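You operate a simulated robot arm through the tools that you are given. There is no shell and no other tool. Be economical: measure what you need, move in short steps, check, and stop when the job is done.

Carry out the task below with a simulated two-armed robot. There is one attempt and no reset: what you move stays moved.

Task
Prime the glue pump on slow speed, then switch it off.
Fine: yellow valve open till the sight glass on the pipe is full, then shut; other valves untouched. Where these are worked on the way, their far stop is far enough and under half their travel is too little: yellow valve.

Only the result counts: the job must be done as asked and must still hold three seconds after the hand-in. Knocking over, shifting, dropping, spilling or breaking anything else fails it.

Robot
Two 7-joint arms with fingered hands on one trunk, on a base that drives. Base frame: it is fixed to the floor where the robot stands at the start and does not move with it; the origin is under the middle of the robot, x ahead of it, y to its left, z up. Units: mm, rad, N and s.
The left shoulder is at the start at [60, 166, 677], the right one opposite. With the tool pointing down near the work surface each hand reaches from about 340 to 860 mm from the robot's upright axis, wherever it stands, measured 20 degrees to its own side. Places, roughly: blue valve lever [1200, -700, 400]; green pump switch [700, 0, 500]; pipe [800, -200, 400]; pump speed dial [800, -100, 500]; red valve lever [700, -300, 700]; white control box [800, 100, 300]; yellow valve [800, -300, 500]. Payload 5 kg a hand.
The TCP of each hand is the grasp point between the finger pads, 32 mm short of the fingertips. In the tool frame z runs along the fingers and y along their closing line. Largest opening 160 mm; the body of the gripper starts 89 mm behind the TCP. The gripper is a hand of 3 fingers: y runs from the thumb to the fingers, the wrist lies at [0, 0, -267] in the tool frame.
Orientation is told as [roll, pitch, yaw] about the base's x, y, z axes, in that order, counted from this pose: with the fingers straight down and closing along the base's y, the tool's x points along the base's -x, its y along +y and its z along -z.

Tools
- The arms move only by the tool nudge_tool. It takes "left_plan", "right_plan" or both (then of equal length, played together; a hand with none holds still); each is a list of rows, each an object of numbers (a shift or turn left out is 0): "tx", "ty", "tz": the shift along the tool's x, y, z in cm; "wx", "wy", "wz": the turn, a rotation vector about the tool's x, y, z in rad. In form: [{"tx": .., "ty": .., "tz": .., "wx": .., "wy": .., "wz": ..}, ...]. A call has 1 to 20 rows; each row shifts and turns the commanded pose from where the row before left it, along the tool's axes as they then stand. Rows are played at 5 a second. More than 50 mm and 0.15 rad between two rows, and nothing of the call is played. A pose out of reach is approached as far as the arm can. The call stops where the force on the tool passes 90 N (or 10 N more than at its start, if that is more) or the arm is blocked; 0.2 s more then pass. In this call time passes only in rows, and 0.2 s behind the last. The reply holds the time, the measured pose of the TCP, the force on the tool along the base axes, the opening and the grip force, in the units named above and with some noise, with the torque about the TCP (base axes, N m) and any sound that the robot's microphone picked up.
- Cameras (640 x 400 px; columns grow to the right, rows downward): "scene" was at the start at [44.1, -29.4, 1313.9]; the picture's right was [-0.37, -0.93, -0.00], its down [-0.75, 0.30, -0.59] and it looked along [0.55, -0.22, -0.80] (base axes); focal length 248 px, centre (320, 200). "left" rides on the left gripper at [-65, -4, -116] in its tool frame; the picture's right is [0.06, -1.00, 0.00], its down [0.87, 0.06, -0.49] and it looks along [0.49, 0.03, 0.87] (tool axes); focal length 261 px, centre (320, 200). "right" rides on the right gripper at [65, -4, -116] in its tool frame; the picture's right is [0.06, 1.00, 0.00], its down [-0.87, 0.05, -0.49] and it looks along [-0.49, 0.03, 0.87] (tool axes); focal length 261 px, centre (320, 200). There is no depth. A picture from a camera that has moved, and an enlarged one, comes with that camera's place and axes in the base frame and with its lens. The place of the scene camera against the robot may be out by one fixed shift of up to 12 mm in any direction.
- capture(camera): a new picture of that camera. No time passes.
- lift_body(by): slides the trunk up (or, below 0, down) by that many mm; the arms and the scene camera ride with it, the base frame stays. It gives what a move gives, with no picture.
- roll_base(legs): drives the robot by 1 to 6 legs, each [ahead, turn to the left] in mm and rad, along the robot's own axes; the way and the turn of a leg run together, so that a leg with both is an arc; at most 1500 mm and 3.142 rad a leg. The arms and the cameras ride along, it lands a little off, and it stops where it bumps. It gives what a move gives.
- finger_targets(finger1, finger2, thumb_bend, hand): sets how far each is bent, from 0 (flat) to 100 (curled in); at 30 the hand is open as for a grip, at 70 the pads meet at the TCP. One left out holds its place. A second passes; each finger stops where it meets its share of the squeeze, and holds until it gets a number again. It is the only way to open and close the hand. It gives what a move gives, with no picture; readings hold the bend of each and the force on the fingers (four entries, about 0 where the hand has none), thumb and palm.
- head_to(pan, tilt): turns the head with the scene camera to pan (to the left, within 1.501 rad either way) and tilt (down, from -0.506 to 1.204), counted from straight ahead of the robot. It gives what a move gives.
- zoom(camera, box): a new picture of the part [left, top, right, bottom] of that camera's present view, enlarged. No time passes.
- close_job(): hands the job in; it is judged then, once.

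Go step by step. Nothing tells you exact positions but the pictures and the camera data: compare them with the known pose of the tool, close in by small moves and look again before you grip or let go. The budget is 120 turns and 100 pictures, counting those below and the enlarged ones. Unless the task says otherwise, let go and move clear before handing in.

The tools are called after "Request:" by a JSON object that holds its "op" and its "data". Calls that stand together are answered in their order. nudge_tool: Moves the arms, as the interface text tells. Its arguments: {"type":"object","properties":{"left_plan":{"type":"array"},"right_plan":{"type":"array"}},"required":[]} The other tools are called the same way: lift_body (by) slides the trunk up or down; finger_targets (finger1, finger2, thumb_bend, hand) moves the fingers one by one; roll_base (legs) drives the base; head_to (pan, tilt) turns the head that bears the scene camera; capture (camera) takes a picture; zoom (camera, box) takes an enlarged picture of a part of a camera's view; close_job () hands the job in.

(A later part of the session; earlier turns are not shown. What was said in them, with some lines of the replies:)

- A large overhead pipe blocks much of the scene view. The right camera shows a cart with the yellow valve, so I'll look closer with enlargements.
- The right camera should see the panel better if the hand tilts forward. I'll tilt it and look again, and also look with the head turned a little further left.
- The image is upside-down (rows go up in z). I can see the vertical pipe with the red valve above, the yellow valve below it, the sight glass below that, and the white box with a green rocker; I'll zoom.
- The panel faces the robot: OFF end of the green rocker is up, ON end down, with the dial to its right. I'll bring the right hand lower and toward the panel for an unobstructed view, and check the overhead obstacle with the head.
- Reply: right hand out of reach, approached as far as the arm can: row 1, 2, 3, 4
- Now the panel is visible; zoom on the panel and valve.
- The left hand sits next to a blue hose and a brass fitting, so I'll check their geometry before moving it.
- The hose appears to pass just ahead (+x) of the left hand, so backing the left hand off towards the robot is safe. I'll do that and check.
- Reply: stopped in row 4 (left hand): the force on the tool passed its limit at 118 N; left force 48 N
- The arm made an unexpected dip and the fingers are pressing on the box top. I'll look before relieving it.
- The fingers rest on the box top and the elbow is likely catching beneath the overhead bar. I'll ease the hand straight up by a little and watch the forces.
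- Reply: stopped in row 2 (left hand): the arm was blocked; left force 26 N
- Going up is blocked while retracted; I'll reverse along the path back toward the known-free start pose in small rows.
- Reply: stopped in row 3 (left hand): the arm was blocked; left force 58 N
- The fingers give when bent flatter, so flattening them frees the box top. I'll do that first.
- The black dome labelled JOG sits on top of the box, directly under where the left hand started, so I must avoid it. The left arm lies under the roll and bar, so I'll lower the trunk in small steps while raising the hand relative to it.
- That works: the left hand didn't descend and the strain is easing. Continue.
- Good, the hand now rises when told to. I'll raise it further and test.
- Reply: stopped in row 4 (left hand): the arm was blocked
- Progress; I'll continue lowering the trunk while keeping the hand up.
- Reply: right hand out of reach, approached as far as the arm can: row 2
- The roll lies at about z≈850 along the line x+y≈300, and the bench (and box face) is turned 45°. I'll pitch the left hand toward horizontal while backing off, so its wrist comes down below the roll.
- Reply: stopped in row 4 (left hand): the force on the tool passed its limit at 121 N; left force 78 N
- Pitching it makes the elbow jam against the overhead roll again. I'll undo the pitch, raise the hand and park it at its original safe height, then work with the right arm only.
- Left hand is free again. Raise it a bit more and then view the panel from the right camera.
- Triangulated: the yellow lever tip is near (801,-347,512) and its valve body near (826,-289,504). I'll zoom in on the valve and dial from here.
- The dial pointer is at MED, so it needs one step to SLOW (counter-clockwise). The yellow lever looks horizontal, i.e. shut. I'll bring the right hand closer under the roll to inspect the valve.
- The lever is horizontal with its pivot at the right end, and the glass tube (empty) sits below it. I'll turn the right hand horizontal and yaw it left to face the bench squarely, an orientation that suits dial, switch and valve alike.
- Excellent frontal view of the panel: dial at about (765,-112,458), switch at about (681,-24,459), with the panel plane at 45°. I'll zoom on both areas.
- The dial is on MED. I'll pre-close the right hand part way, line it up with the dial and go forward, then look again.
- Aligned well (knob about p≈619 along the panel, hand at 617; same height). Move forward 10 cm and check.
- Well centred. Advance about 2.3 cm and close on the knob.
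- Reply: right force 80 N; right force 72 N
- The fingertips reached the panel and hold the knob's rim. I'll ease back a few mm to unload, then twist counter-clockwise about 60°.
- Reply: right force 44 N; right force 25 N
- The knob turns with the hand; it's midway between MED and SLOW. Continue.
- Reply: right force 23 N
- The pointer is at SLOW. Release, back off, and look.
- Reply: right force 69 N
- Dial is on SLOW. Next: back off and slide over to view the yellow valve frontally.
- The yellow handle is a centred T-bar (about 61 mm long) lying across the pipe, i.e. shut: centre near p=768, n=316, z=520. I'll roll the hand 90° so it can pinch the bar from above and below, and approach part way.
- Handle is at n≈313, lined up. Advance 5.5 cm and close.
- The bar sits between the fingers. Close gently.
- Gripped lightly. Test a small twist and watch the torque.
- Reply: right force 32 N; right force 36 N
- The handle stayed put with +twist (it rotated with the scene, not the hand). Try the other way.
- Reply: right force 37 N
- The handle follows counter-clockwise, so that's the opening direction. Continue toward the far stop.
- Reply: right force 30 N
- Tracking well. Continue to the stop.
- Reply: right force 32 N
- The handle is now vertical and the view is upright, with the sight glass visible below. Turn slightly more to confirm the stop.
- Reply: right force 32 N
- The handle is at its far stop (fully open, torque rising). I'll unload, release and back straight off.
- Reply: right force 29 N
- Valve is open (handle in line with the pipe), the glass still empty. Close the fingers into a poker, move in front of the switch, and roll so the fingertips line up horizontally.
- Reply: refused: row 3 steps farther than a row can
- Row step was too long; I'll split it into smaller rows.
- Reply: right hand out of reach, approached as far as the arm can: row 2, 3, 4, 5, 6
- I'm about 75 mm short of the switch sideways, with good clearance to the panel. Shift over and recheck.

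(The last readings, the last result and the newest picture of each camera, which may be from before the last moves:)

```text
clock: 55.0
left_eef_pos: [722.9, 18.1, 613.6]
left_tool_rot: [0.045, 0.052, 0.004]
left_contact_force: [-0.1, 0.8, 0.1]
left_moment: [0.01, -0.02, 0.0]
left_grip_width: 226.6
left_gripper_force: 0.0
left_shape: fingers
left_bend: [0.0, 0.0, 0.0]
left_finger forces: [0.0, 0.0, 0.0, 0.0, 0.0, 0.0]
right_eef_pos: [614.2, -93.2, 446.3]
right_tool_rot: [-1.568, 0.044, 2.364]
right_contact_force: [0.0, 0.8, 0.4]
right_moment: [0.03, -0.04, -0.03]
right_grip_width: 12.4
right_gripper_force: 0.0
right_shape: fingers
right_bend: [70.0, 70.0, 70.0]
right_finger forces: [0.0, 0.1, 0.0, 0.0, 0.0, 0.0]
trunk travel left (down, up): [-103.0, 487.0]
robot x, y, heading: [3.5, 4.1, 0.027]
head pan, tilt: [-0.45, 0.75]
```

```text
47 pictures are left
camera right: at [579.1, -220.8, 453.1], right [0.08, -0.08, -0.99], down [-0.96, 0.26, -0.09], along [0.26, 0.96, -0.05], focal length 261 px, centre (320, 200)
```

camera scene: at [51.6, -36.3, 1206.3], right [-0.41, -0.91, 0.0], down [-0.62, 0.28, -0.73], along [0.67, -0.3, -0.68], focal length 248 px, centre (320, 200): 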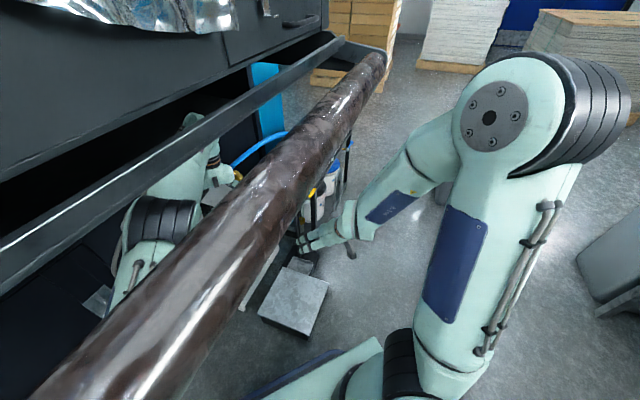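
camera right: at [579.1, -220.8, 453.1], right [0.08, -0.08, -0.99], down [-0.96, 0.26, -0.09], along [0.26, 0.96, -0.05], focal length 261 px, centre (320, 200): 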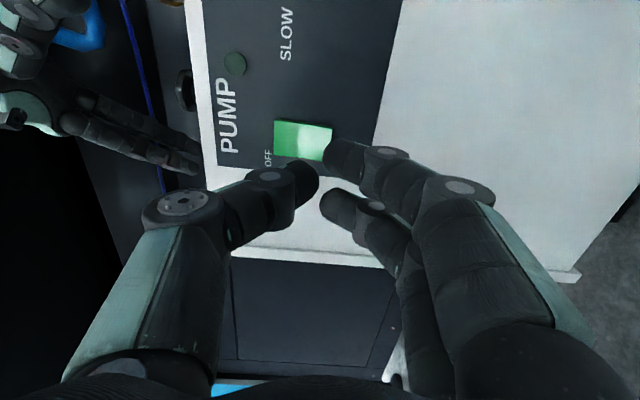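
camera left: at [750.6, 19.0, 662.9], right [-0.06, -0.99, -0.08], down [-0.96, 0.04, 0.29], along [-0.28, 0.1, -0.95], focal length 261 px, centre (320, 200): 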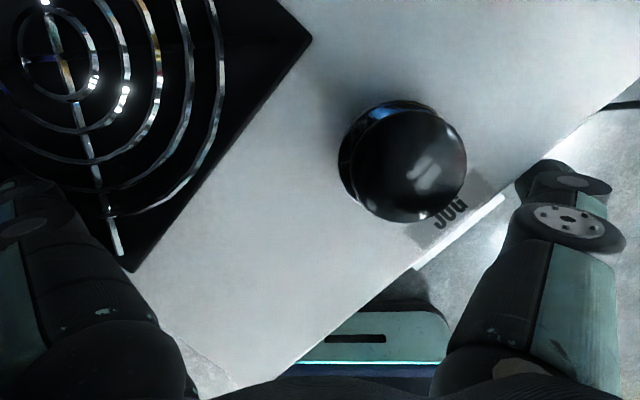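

The tips are aligned with the ON end of the rocker (z≈446, p≈500). Press forward.

Request:
{"op": "nudge_tool", "data": {"right_plan": [{"tz": 3}, {"tz": 2.2}, {"tz": 0.6}, {"tz": 0.5}, {"tz": 0.5}]}}

Request:
{"op": "capture", "data": {"camera": "right"}}

```text
clock: 56.2
left_eef_pos: [721.2, 16.4, 615.1]
left_tool_rot: [0.045, 0.052, 0.004]
left_contact_force: [-0.1, 0.5, -0.2]
left_moment: [-0.01, -0.01, 0.01]
left_grip_width: 226.8
left_gripper_force: 0.1
left_shape: fingers
left_bend: [0.0, 0.0, 0.0]
left_finger forces: [0.0, 0.0, 0.1, 0.0, 0.0, 0.1]
right_eef_pos: [659.9, -46.9, 447.3]
right_tool_rot: [-1.569, 0.045, 2.362]
right_contact_force: [-19.9, -17.7, 4.1]
right_moment: [0.28, -0.28, -0.17]
right_grip_width: 9.5
right_gripper_force: 12.8
right_shape: fingers
right_bend: [70.0, 70.0, 71.0]
right_finger forces: [1.8, 0.1, 0.0, 0.1, 24.2, 0.0]
trunk travel left (down, up): [-103.0, 487.0]
robot x, y, heading: [-0.1, 2.5, 0.024]
head pan, tilt: [-0.45, 0.75]
```

```text
46 pictures are left
camera right: at [624.3, -174.7, 452.4], right [0.08, -0.08, -0.99], down [-0.96, 0.26, -0.09], along [0.27, 0.96, -0.05], focal length 261 px, centre (320, 200)
```

right: 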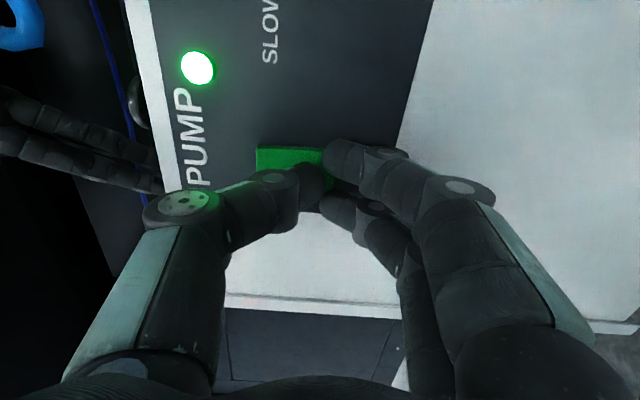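

The green lamp is lit — pump is on at slow speed. Return quickly to the valve in the gripping/viewing pose.

Request:
{"op": "nudge_tool", "data": {"right_plan": [{"tz": -4}, {"tz": -3.5}, {"tx": 4.3, "ty": -1.2, "tz": -2}, {"tx": 4.3, "ty": -1.2, "tz": -2}, {"tx": 4.3, "ty": -1.2, "tz": -2}, {"tx": 4.3, "ty": -1.2, "tz": -2}, {"tx": 4.3, "ty": -1.2, "tz": -2}, {"tx": 4.3, "ty": -1.2, "tz": -2}, {"tx": 1, "tz": -1, "wz": -0.12}, {"wz": -0.145}, {"wz": -0.145}, {"wz": -0.145}, {"wz": -0.145}, {"wz": -0.145}, {"wz": -0.145}, {"wz": -0.145}, {"wz": -0.145}, {"wz": -0.145}, {"wz": -0.145}]}}

Request:
{"op": "capture", "data": {"camera": "right"}}

```text
clock: 60.2
left_eef_pos: [721.7, 17.5, 613.8]
left_tool_rot: [0.046, 0.051, 0.006]
left_contact_force: [0.2, 0.5, -0.2]
left_moment: [0.0, -0.02, -0.01]
left_grip_width: 226.9
left_gripper_force: 0.1
left_shape: fingers
left_bend: [0.0, 0.0, 0.0]
left_finger forces: [0.0, 0.0, 0.1, 0.0, 0.0, 0.1]
right_eef_pos: [705.2, -375.6, 530.9]
right_tool_rot: [1.55, 1.523, -0.8]
right_contact_force: [-0.6, -0.8, -0.1]
right_moment: [-0.03, -0.01, -0.01]
right_grip_width: 12.0
right_gripper_force: 0.0
right_shape: fingers
right_bend: [70.0, 70.0, 70.0]
right_finger forces: [0.0, 0.0, 0.1, 0.1, 0.0, 0.0]
trunk travel left (down, up): [-103.0, 487.0]
robot x, y, heading: [6.8, -0.0, 0.028]
head pan, tilt: [-0.45, 0.75]
```

```text
45 pictures are left
camera right: at [619.5, -452.9, 595.4], right [0.71, -0.7, 0.11], down [-0.28, -0.42, -0.86], along [0.65, 0.58, -0.49], focal length 261 px, centre (320, 200)
```

right: 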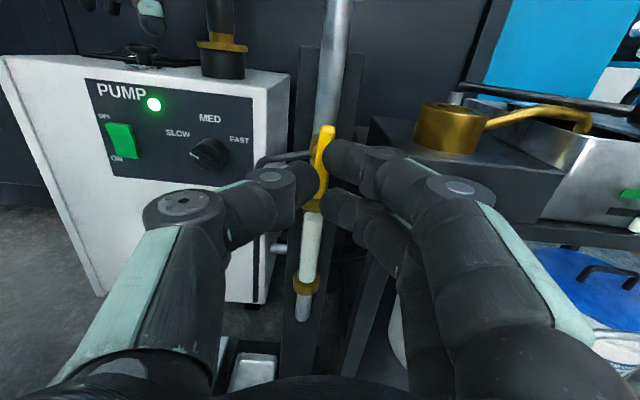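

The glass already looks white up to near the top. Open the fingers and get on the handle, checking the glass.

Request:
{"op": "finger_targets", "data": {"hand": "right", "finger1": 50, "finger2": 50, "thumb_bend": 50}}

Request:
{"op": "zoom", "data": {"camera": "right", "box": [240, 110, 400, 330]}}

Request:
{"op": "nudge_tool", "data": {"right_plan": [{"tz": 3, "tx": -1.2, "ty": 0.3}, {"tz": 2.2}, {"tz": 1.9}]}}

Request:
{"op": "zoom", "data": {"camera": "right", "box": [240, 110, 400, 330]}}

```text
clock: 61.2
left_eef_pos: [722.5, 17.1, 614.2]
left_tool_rot: [0.044, 0.051, 0.007]
left_contact_force: [-0.3, 0.1, 0.1]
left_moment: [0.01, -0.03, 0.0]
left_grip_width: 226.5
left_gripper_force: 0.0
left_shape: fingers
left_bend: [0.0, 0.0, 0.0]
left_finger forces: [0.1, 0.0, 0.1, 0.0, 0.0, 0.1]
right_eef_pos: [704.8, -375.7, 532.3]
right_tool_rot: [1.551, 1.525, -0.798]
right_contact_force: [0.1, 0.0, -0.5]
right_moment: [-0.02, 0.01, -0.01]
right_grip_width: 86.4
right_gripper_force: 0.0
right_shape: fingers
right_bend: [50.0, 50.0, 50.0]
right_finger forces: [0.1, 0.0, 0.1, 0.1, 0.1, 0.0]
trunk travel left (down, up): [-103.0, 487.0]
robot x, y, heading: [0.5, 1.4, 0.021]
head pan, tilt: [-0.45, 0.75]
```

```text
1.82 times, centred on (320, 220) of right
camera zoom: at [619.7, -453.0, 595.0], right [0.71, -0.7, 0.11], down [-0.28, -0.42, -0.87], along [0.65, 0.58, -0.49], focal length 474 px, centre (320, 164)
```

zoom: 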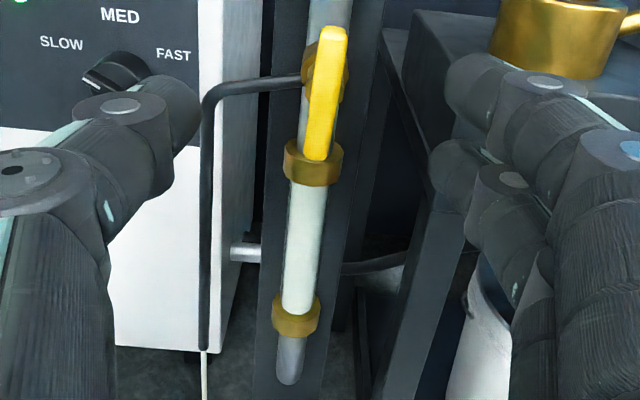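

```text
clock: 62.0
left_eef_pos: [722.0, 17.1, 614.1]
left_tool_rot: [0.045, 0.051, 0.005]
left_contact_force: [1.1, 0.5, -1.0]
left_moment: [0.02, 0.02, -0.03]
left_grip_width: 226.8
left_gripper_force: 0.0
left_shape: fingers
left_bend: [0.0, 0.0, 0.0]
left_finger forces: [0.0, 0.0, 0.1, 0.0, 0.0, 0.1]
right_eef_pos: [758.5, -327.1, 518.6]
right_tool_rot: [1.548, 1.526, -0.802]
right_contact_force: [-0.4, 0.4, -0.5]
right_moment: [0.02, 0.04, -0.01]
right_grip_width: 86.3
right_gripper_force: 0.1
right_shape: fingers
right_bend: [50.0, 50.0, 50.0]
right_finger forces: [0.0, 0.0, 0.0, 0.0, 0.0, 0.0]
trunk travel left (down, up): [-103.0, 487.0]
robot x, y, heading: [-3.0, 0.5, 0.025]
head pan, tilt: [-0.45, 0.75]
```

```text
1.82 times, centred on (320, 220) of right
camera zoom: at [671.9, -404.5, 582.7], right [0.71, -0.7, 0.11], down [-0.28, -0.42, -0.87], along [0.65, 0.58, -0.49], focal length 474 px, centre (320, 164)
```

zoom: 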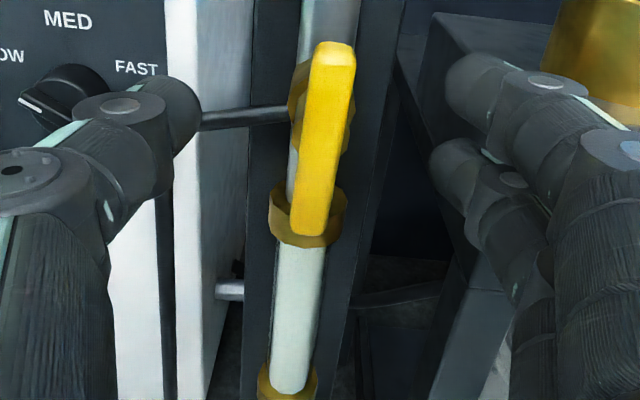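

The glass is full and some glue is already leaving the drain tube. Grip and shut the valve now.

Request:
{"op": "finger_targets", "data": {"hand": "right", "finger1": 80, "finger2": 80, "thumb_bend": 80}}

Request:
{"op": "nudge_tool", "data": {"right_plan": [{"wz": 0.145}, {"wz": 0.145}, {"wz": 0.145}, {"wz": 0.145}, {"wz": 0.145}, {"wz": 0.145}, {"wz": 0.145}, {"wz": 0.145}, {"wz": 0.145}, {"wz": 0.145}, {"wz": 0.145}, {"wz": 0.1}]}}

Request:
{"op": "capture", "data": {"camera": "right"}}

```text
clock: 63.0
left_eef_pos: [724.0, 16.7, 613.7]
left_tool_rot: [0.044, 0.051, 0.004]
left_contact_force: [-0.3, 0.6, 0.2]
left_moment: [0.0, 0.03, -0.01]
left_grip_width: 226.9
left_gripper_force: 0.0
left_shape: fingers
left_bend: [0.0, 0.0, 0.0]
left_finger forces: [0.1, 0.1, 0.0, 0.0, 0.1, 0.0]
right_eef_pos: [757.6, -325.7, 519.4]
right_tool_rot: [1.558, 1.525, -0.787]
right_contact_force: [17.0, 25.4, -0.5]
right_moment: [-0.02, 0.03, 0.35]
right_grip_width: 17.5
right_gripper_force: 25.3
right_shape: fingers
right_bend: [72.0, 73.0, 69.0]
right_finger forces: [14.1, 14.1, 0.0, 0.0, 23.4, 0.1]
trunk travel left (down, up): [-103.0, 487.0]
robot x, y, heading: [3.1, -0.3, 0.028]
head pan, tilt: [-0.45, 0.75]
```

```text
clock: 65.6
left_eef_pos: [722.7, 17.9, 614.5]
left_tool_rot: [0.043, 0.05, 0.004]
left_contact_force: [-0.2, 0.4, 0.4]
left_moment: [0.0, 0.01, 0.01]
left_grip_width: 226.5
left_gripper_force: 0.0
left_shape: fingers
left_bend: [0.0, 0.0, 0.0]
left_finger forces: [0.0, 0.0, 0.0, 0.0, 0.0, 0.0]
right_eef_pos: [758.3, -325.3, 520.9]
right_tool_rot: [-1.572, -0.077, 2.365]
right_contact_force: [12.8, 26.6, 12.7]
right_moment: [0.01, -0.63, 0.23]
right_grip_width: 16.0
right_gripper_force: 29.1
right_shape: fingers
right_bend: [72.0, 72.0, 69.0]
right_finger forces: [16.0, 15.2, 0.0, 0.0, 28.1, 0.0]
trunk travel left (down, up): [-103.0, 487.0]
robot x, y, heading: [1.7, -1.8, 0.03]
head pan, tilt: [-0.45, 0.75]
```

```text
42 pictures are left
camera right: at [724.3, -453.3, 518.3], right [-0.01, 0.01, -1.0], down [-0.97, 0.26, 0.01], along [0.26, 0.97, 0.01], focal length 261 px, centre (320, 200)
```

right: 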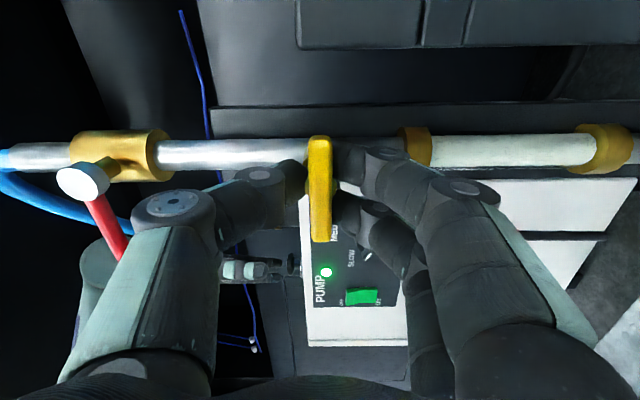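

The handle is back across the pipe against its stop; the glass is full. Release, back off, and go press OFF.

Request:
{"op": "finger_targets", "data": {"hand": "right", "finger1": 50, "finger2": 50, "thumb_bend": 50}}

Request:
{"op": "nudge_tool", "data": {"right_plan": [{"tz": -2}, {"tz": -3}, {"tz": -3}, {"tx": -4.4, "tz": 1, "ty": 0.5}, {"tx": -4.4, "tz": 1, "ty": 0.5}, {"tx": -4.0, "tz": 2.4, "ty": 0.8, "wz": -0.03}, {"tx": -4.0, "tz": 2.4, "ty": 0.8, "wz": -0.03}, {"tx": -4.0, "tz": 2.4, "ty": 0.8, "wz": -0.02}]}}

Request:
{"op": "finger_targets", "data": {"hand": "right", "finger1": 70, "finger2": 70, "thumb_bend": 70}}

```text
clock: 66.6
left_eef_pos: [722.6, 16.5, 612.8]
left_tool_rot: [0.045, 0.05, 0.004]
left_contact_force: [0.1, 0.2, 0.0]
left_moment: [-0.02, -0.01, -0.03]
left_grip_width: 226.8
left_gripper_force: 0.1
left_shape: fingers
left_bend: [0.0, 0.0, 0.0]
left_finger forces: [0.0, 0.0, 0.0, 0.0, 0.0, 0.1]
right_eef_pos: [756.8, -328.9, 518.3]
right_tool_rot: [-1.57, -0.08, 2.362]
right_contact_force: [0.1, 0.8, -0.2]
right_moment: [-0.02, 0.0, 0.03]
right_grip_width: 86.7
right_gripper_force: 0.0
right_shape: fingers
right_bend: [50.0, 50.0, 50.0]
right_finger forces: [0.0, 0.0, 0.0, 0.0, 0.0, 0.0]
trunk travel left (down, up): [-103.0, 487.0]
robot x, y, heading: [-0.6, -0.2, 0.026]
head pan, tilt: [-0.45, 0.75]
```

```text
clock: 68.4
left_eef_pos: [722.4, 16.2, 613.0]
left_tool_rot: [0.046, 0.051, 0.005]
left_contact_force: [-0.2, -0.1, 0.7]
left_moment: [0.01, -0.03, 0.01]
left_grip_width: 226.5
left_gripper_force: 0.1
left_shape: fingers
left_bend: [0.0, 0.0, 0.0]
left_finger forces: [0.1, 0.0, 0.0, 0.0, 0.0, 0.0]
right_eef_pos: [615.6, -171.4, 498.0]
right_tool_rot: [-1.569, 0.002, 2.364]
right_contact_force: [-0.2, 0.7, -0.2]
right_moment: [0.01, -0.01, -0.04]
right_grip_width: 86.5
right_gripper_force: 0.1
right_shape: fingers
right_bend: [50.0, 50.0, 50.0]
right_finger forces: [0.0, 0.1, 0.1, 0.0, 0.0, 0.0]
trunk travel left (down, up): [-103.0, 487.0]
robot x, y, heading: [0.5, 2.9, 0.028]
head pan, tilt: [-0.45, 0.75]
```

```text
clock: 69.4
left_eef_pos: [723.8, 17.2, 613.0]
left_tool_rot: [0.046, 0.049, 0.005]
left_contact_force: [-0.3, -0.7, -0.1]
left_moment: [0.0, 0.02, 0.0]
left_grip_width: 226.8
left_gripper_force: 0.0
left_shape: fingers
left_bend: [0.0, 0.0, 0.0]
left_finger forces: [0.1, 0.1, 0.1, 0.1, 0.1, 0.1]
right_eef_pos: [614.7, -170.4, 498.3]
right_tool_rot: [-1.569, 0.001, 2.364]
right_contact_force: [0.3, 0.7, -0.2]
right_moment: [-0.01, 0.03, 0.0]
right_grip_width: 13.0
right_gripper_force: 0.1
right_shape: fingers
right_bend: [70.0, 70.0, 70.0]
right_finger forces: [0.0, 0.0, 0.0, 0.0, 0.0, 0.0]
trunk travel left (down, up): [-103.0, 487.0]
robot x, y, heading: [-2.1, -1.2, 0.024]
head pan, tilt: [-0.45, 0.75]
```

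Line up on the OFF (upper) end and press.

Request:
{"op": "nudge_tool", "data": {"right_plan": [{"tx": -3.0, "tz": 2.7, "ty": 1.3}, {"tx": -2.5, "tz": 2.7, "ty": 1.3}]}}

Request:
{"op": "nudge_tool", "data": {"right_plan": [{"tz": 3}, {"tz": 2.2}, {"tz": 0.6}, {"tz": 0.5}, {"tz": 0.4}]}}

Request:
{"op": "capture", "data": {"camera": "right"}}

```text
clock: 70.0
left_eef_pos: [722.5, 17.8, 613.4]
left_tool_rot: [0.045, 0.051, 0.005]
left_contact_force: [-0.1, 0.3, -0.1]
left_moment: [0.0, 0.01, 0.0]
left_grip_width: 226.6
left_gripper_force: 0.1
left_shape: fingers
left_bend: [0.0, 0.0, 0.0]
left_finger forces: [0.0, 0.1, 0.1, 0.0, 0.0, 0.1]
right_eef_pos: [614.6, -94.9, 471.1]
right_tool_rot: [-1.568, 0.0, 2.363]
right_contact_force: [0.0, -0.4, 0.6]
right_moment: [-0.01, 0.0, -0.01]
right_grip_width: 12.7
right_gripper_force: 0.1
right_shape: fingers
right_bend: [70.0, 70.0, 70.0]
right_finger forces: [0.0, 0.0, 0.0, 0.0, 0.0, 0.0]
trunk travel left (down, up): [-103.0, 487.0]
robot x, y, heading: [0.8, 0.8, 0.024]
head pan, tilt: [-0.45, 0.75]
```

```text
clock: 71.2
left_eef_pos: [722.2, 16.9, 613.7]
left_tool_rot: [0.047, 0.05, 0.003]
left_contact_force: [-0.4, -0.1, -1.0]
left_moment: [0.0, 0.02, -0.02]
left_grip_width: 226.9
left_gripper_force: 0.0
left_shape: fingers
left_bend: [0.0, 0.0, 0.0]
left_finger forces: [0.0, 0.1, 0.1, 0.0, 0.1, 0.0]
right_eef_pos: [660.6, -49.6, 469.8]
right_tool_rot: [-1.568, -0.003, 2.362]
right_contact_force: [-17.8, -12.9, -2.4]
right_moment: [-0.1, 0.09, 0.09]
right_grip_width: 10.2
right_gripper_force: 10.7
right_shape: fingers
right_bend: [71.0, 71.0, 70.0]
right_finger forces: [9.3, 8.4, 0.0, 0.0, 3.7, 0.0]
trunk travel left (down, up): [-103.0, 487.0]
robot x, y, heading: [-0.0, -3.0, 0.02]
head pan, tilt: [-0.45, 0.75]
```

```text
41 pictures are left
camera right: at [626.1, -176.9, 473.7], right [0.04, -0.05, -1.0], down [-0.96, 0.26, -0.05], along [0.26, 0.96, -0.03], focal length 261 px, centre (320, 200)
```

right: 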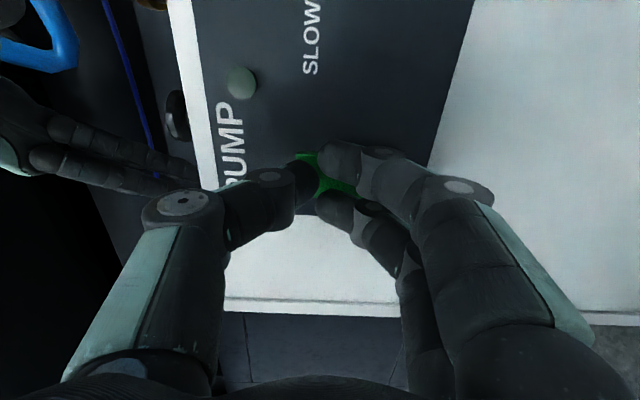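

The lamp is out — pump off. Back off and inspect everything.

Request:
{"op": "nudge_tool", "data": {"right_plan": [{"tz": -4}, {"tz": -4}, {"tx": 4, "tz": -2}, {"tx": 4, "tz": -2}, {"tx": 4, "tz": -2}, {"tx": 4, "tz": -2}, {"tx": 3, "tz": -2}]}}

Request:
{"op": "capture", "data": {"camera": "right"}}

Request:
{"op": "zoom", "data": {"camera": "right", "box": [180, 60, 420, 260]}}

```text
clock: 72.8
left_eef_pos: [723.4, 16.7, 613.1]
left_tool_rot: [0.046, 0.049, 0.004]
left_contact_force: [-1.1, -0.3, -0.3]
left_moment: [0.0, 0.0, -0.02]
left_grip_width: 226.7
left_gripper_force: 0.1
left_shape: fingers
left_bend: [0.0, 0.0, 0.0]
left_finger forces: [0.1, 0.1, 0.1, 0.1, 0.1, 0.0]
right_eef_pos: [671.0, -310.0, 471.7]
right_tool_rot: [-1.569, 0.0, 2.365]
right_contact_force: [-0.3, -0.8, 0.3]
right_moment: [0.01, 0.03, 0.01]
right_grip_width: 12.0
right_gripper_force: 0.0
right_shape: fingers
right_bend: [70.0, 70.0, 70.0]
right_finger forces: [0.0, 0.0, 0.1, 0.0, 0.0, 0.0]
trunk travel left (down, up): [-103.0, 487.0]
robot x, y, heading: [1.0, 1.7, 0.024]
head pan, tilt: [-0.45, 0.75]
```

```text
40 pictures are left
camera right: at [637.6, -436.8, 474.7], right [0.04, -0.04, -1.0], down [-0.96, 0.26, -0.05], along [0.26, 0.96, -0.03], focal length 261 px, centre (320, 200)
```

right: 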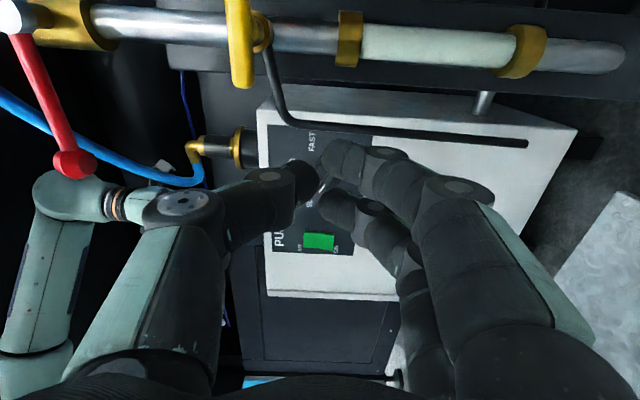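

```text
2.00 times, centred on (300, 160) of right
camera zoom: at [637.6, -436.8, 474.7], right [0.04, -0.04, -1.0], down [-0.96, 0.26, -0.05], along [0.26, 0.96, -0.03], focal length 521 px, centre (360, 280)
```

zoom: 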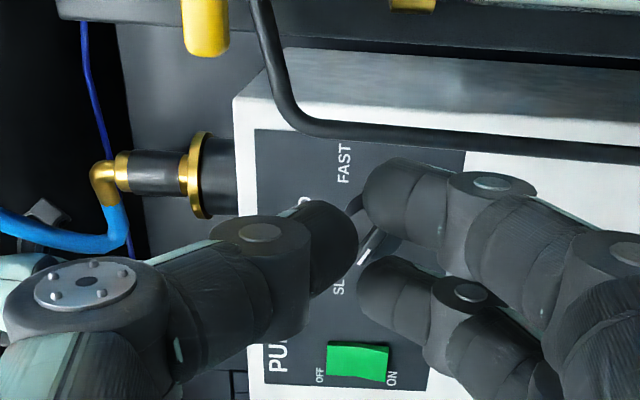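

Valve shut, glass full. One last look from further aside to confirm the lamp, dial and drain.

Request:
{"op": "nudge_tool", "data": {"right_plan": [{"tz": -3}, {"tz": -3}, {"tz": -3}, {"wz": -0.14}, {"wz": -0.14}, {"wz": -0.14}, {"wz": -0.14}, {"wz": -0.14}, {"wz": -0.14}, {"wz": -0.14}, {"wz": -0.14}, {"wz": -0.14}, {"wz": -0.14}]}}

Request:
{"op": "zoom", "data": {"camera": "right", "box": [60, 20, 420, 245]}}

```text
clock: 75.6
left_eef_pos: [723.6, 17.5, 612.5]
left_tool_rot: [0.048, 0.051, 0.006]
left_contact_force: [0.8, -0.5, 0.4]
left_moment: [0.01, -0.03, 0.02]
left_grip_width: 226.8
left_gripper_force: 0.1
left_shape: fingers
left_bend: [0.0, 0.0, 0.0]
left_finger forces: [0.1, 0.1, 0.1, 0.0, 0.0, 0.0]
right_eef_pos: [607.7, -374.6, 471.7]
right_tool_rot: [-1.563, 1.403, 2.372]
right_contact_force: [-0.4, -0.2, 0.0]
right_moment: [-0.01, 0.01, -0.01]
right_grip_width: 12.1
right_gripper_force: 0.1
right_shape: fingers
right_bend: [70.0, 70.0, 70.0]
right_finger forces: [0.0, 0.0, 0.1, 0.0, 0.0, 0.1]
trunk travel left (down, up): [-103.0, 487.0]
robot x, y, heading: [-2.9, 4.9, 0.021]
head pan, tilt: [-0.45, 0.75]
```

```text
1.78 times, centred on (240, 132) of right
camera zoom: at [532.4, -460.2, 536.3], right [0.71, -0.7, -0.11], down [-0.41, -0.29, -0.87], along [0.57, 0.66, -0.49], focal length 463 px, centre (462, 320)
```

zoom: 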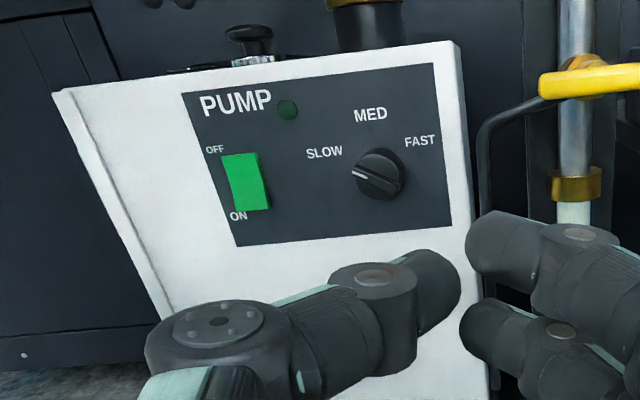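

Everything is as asked: the dial is on SLOW, the lamp is out with the rocker at OFF, the yellow handle is shut across the pipe, the glass is full, and both hands are clear. I'm handing in.

Request:
{"op": "close_job", "data": {}}

```text
The job is handed in.
```

I primed the pump on slow speed, shut the yellow valve once the sight glass was full, and then switched the pump off; the job is handed in.

- **Glue drip:** a little glue came out of the drain tube before I shut the valve.
- **Box top pressed:** early on, the left arm caught under the overhead roll. Its fingers pressed on top of the white control box, stopping at up to about 120 N. I saw no sign that the box, the roll or the JOG button moved.
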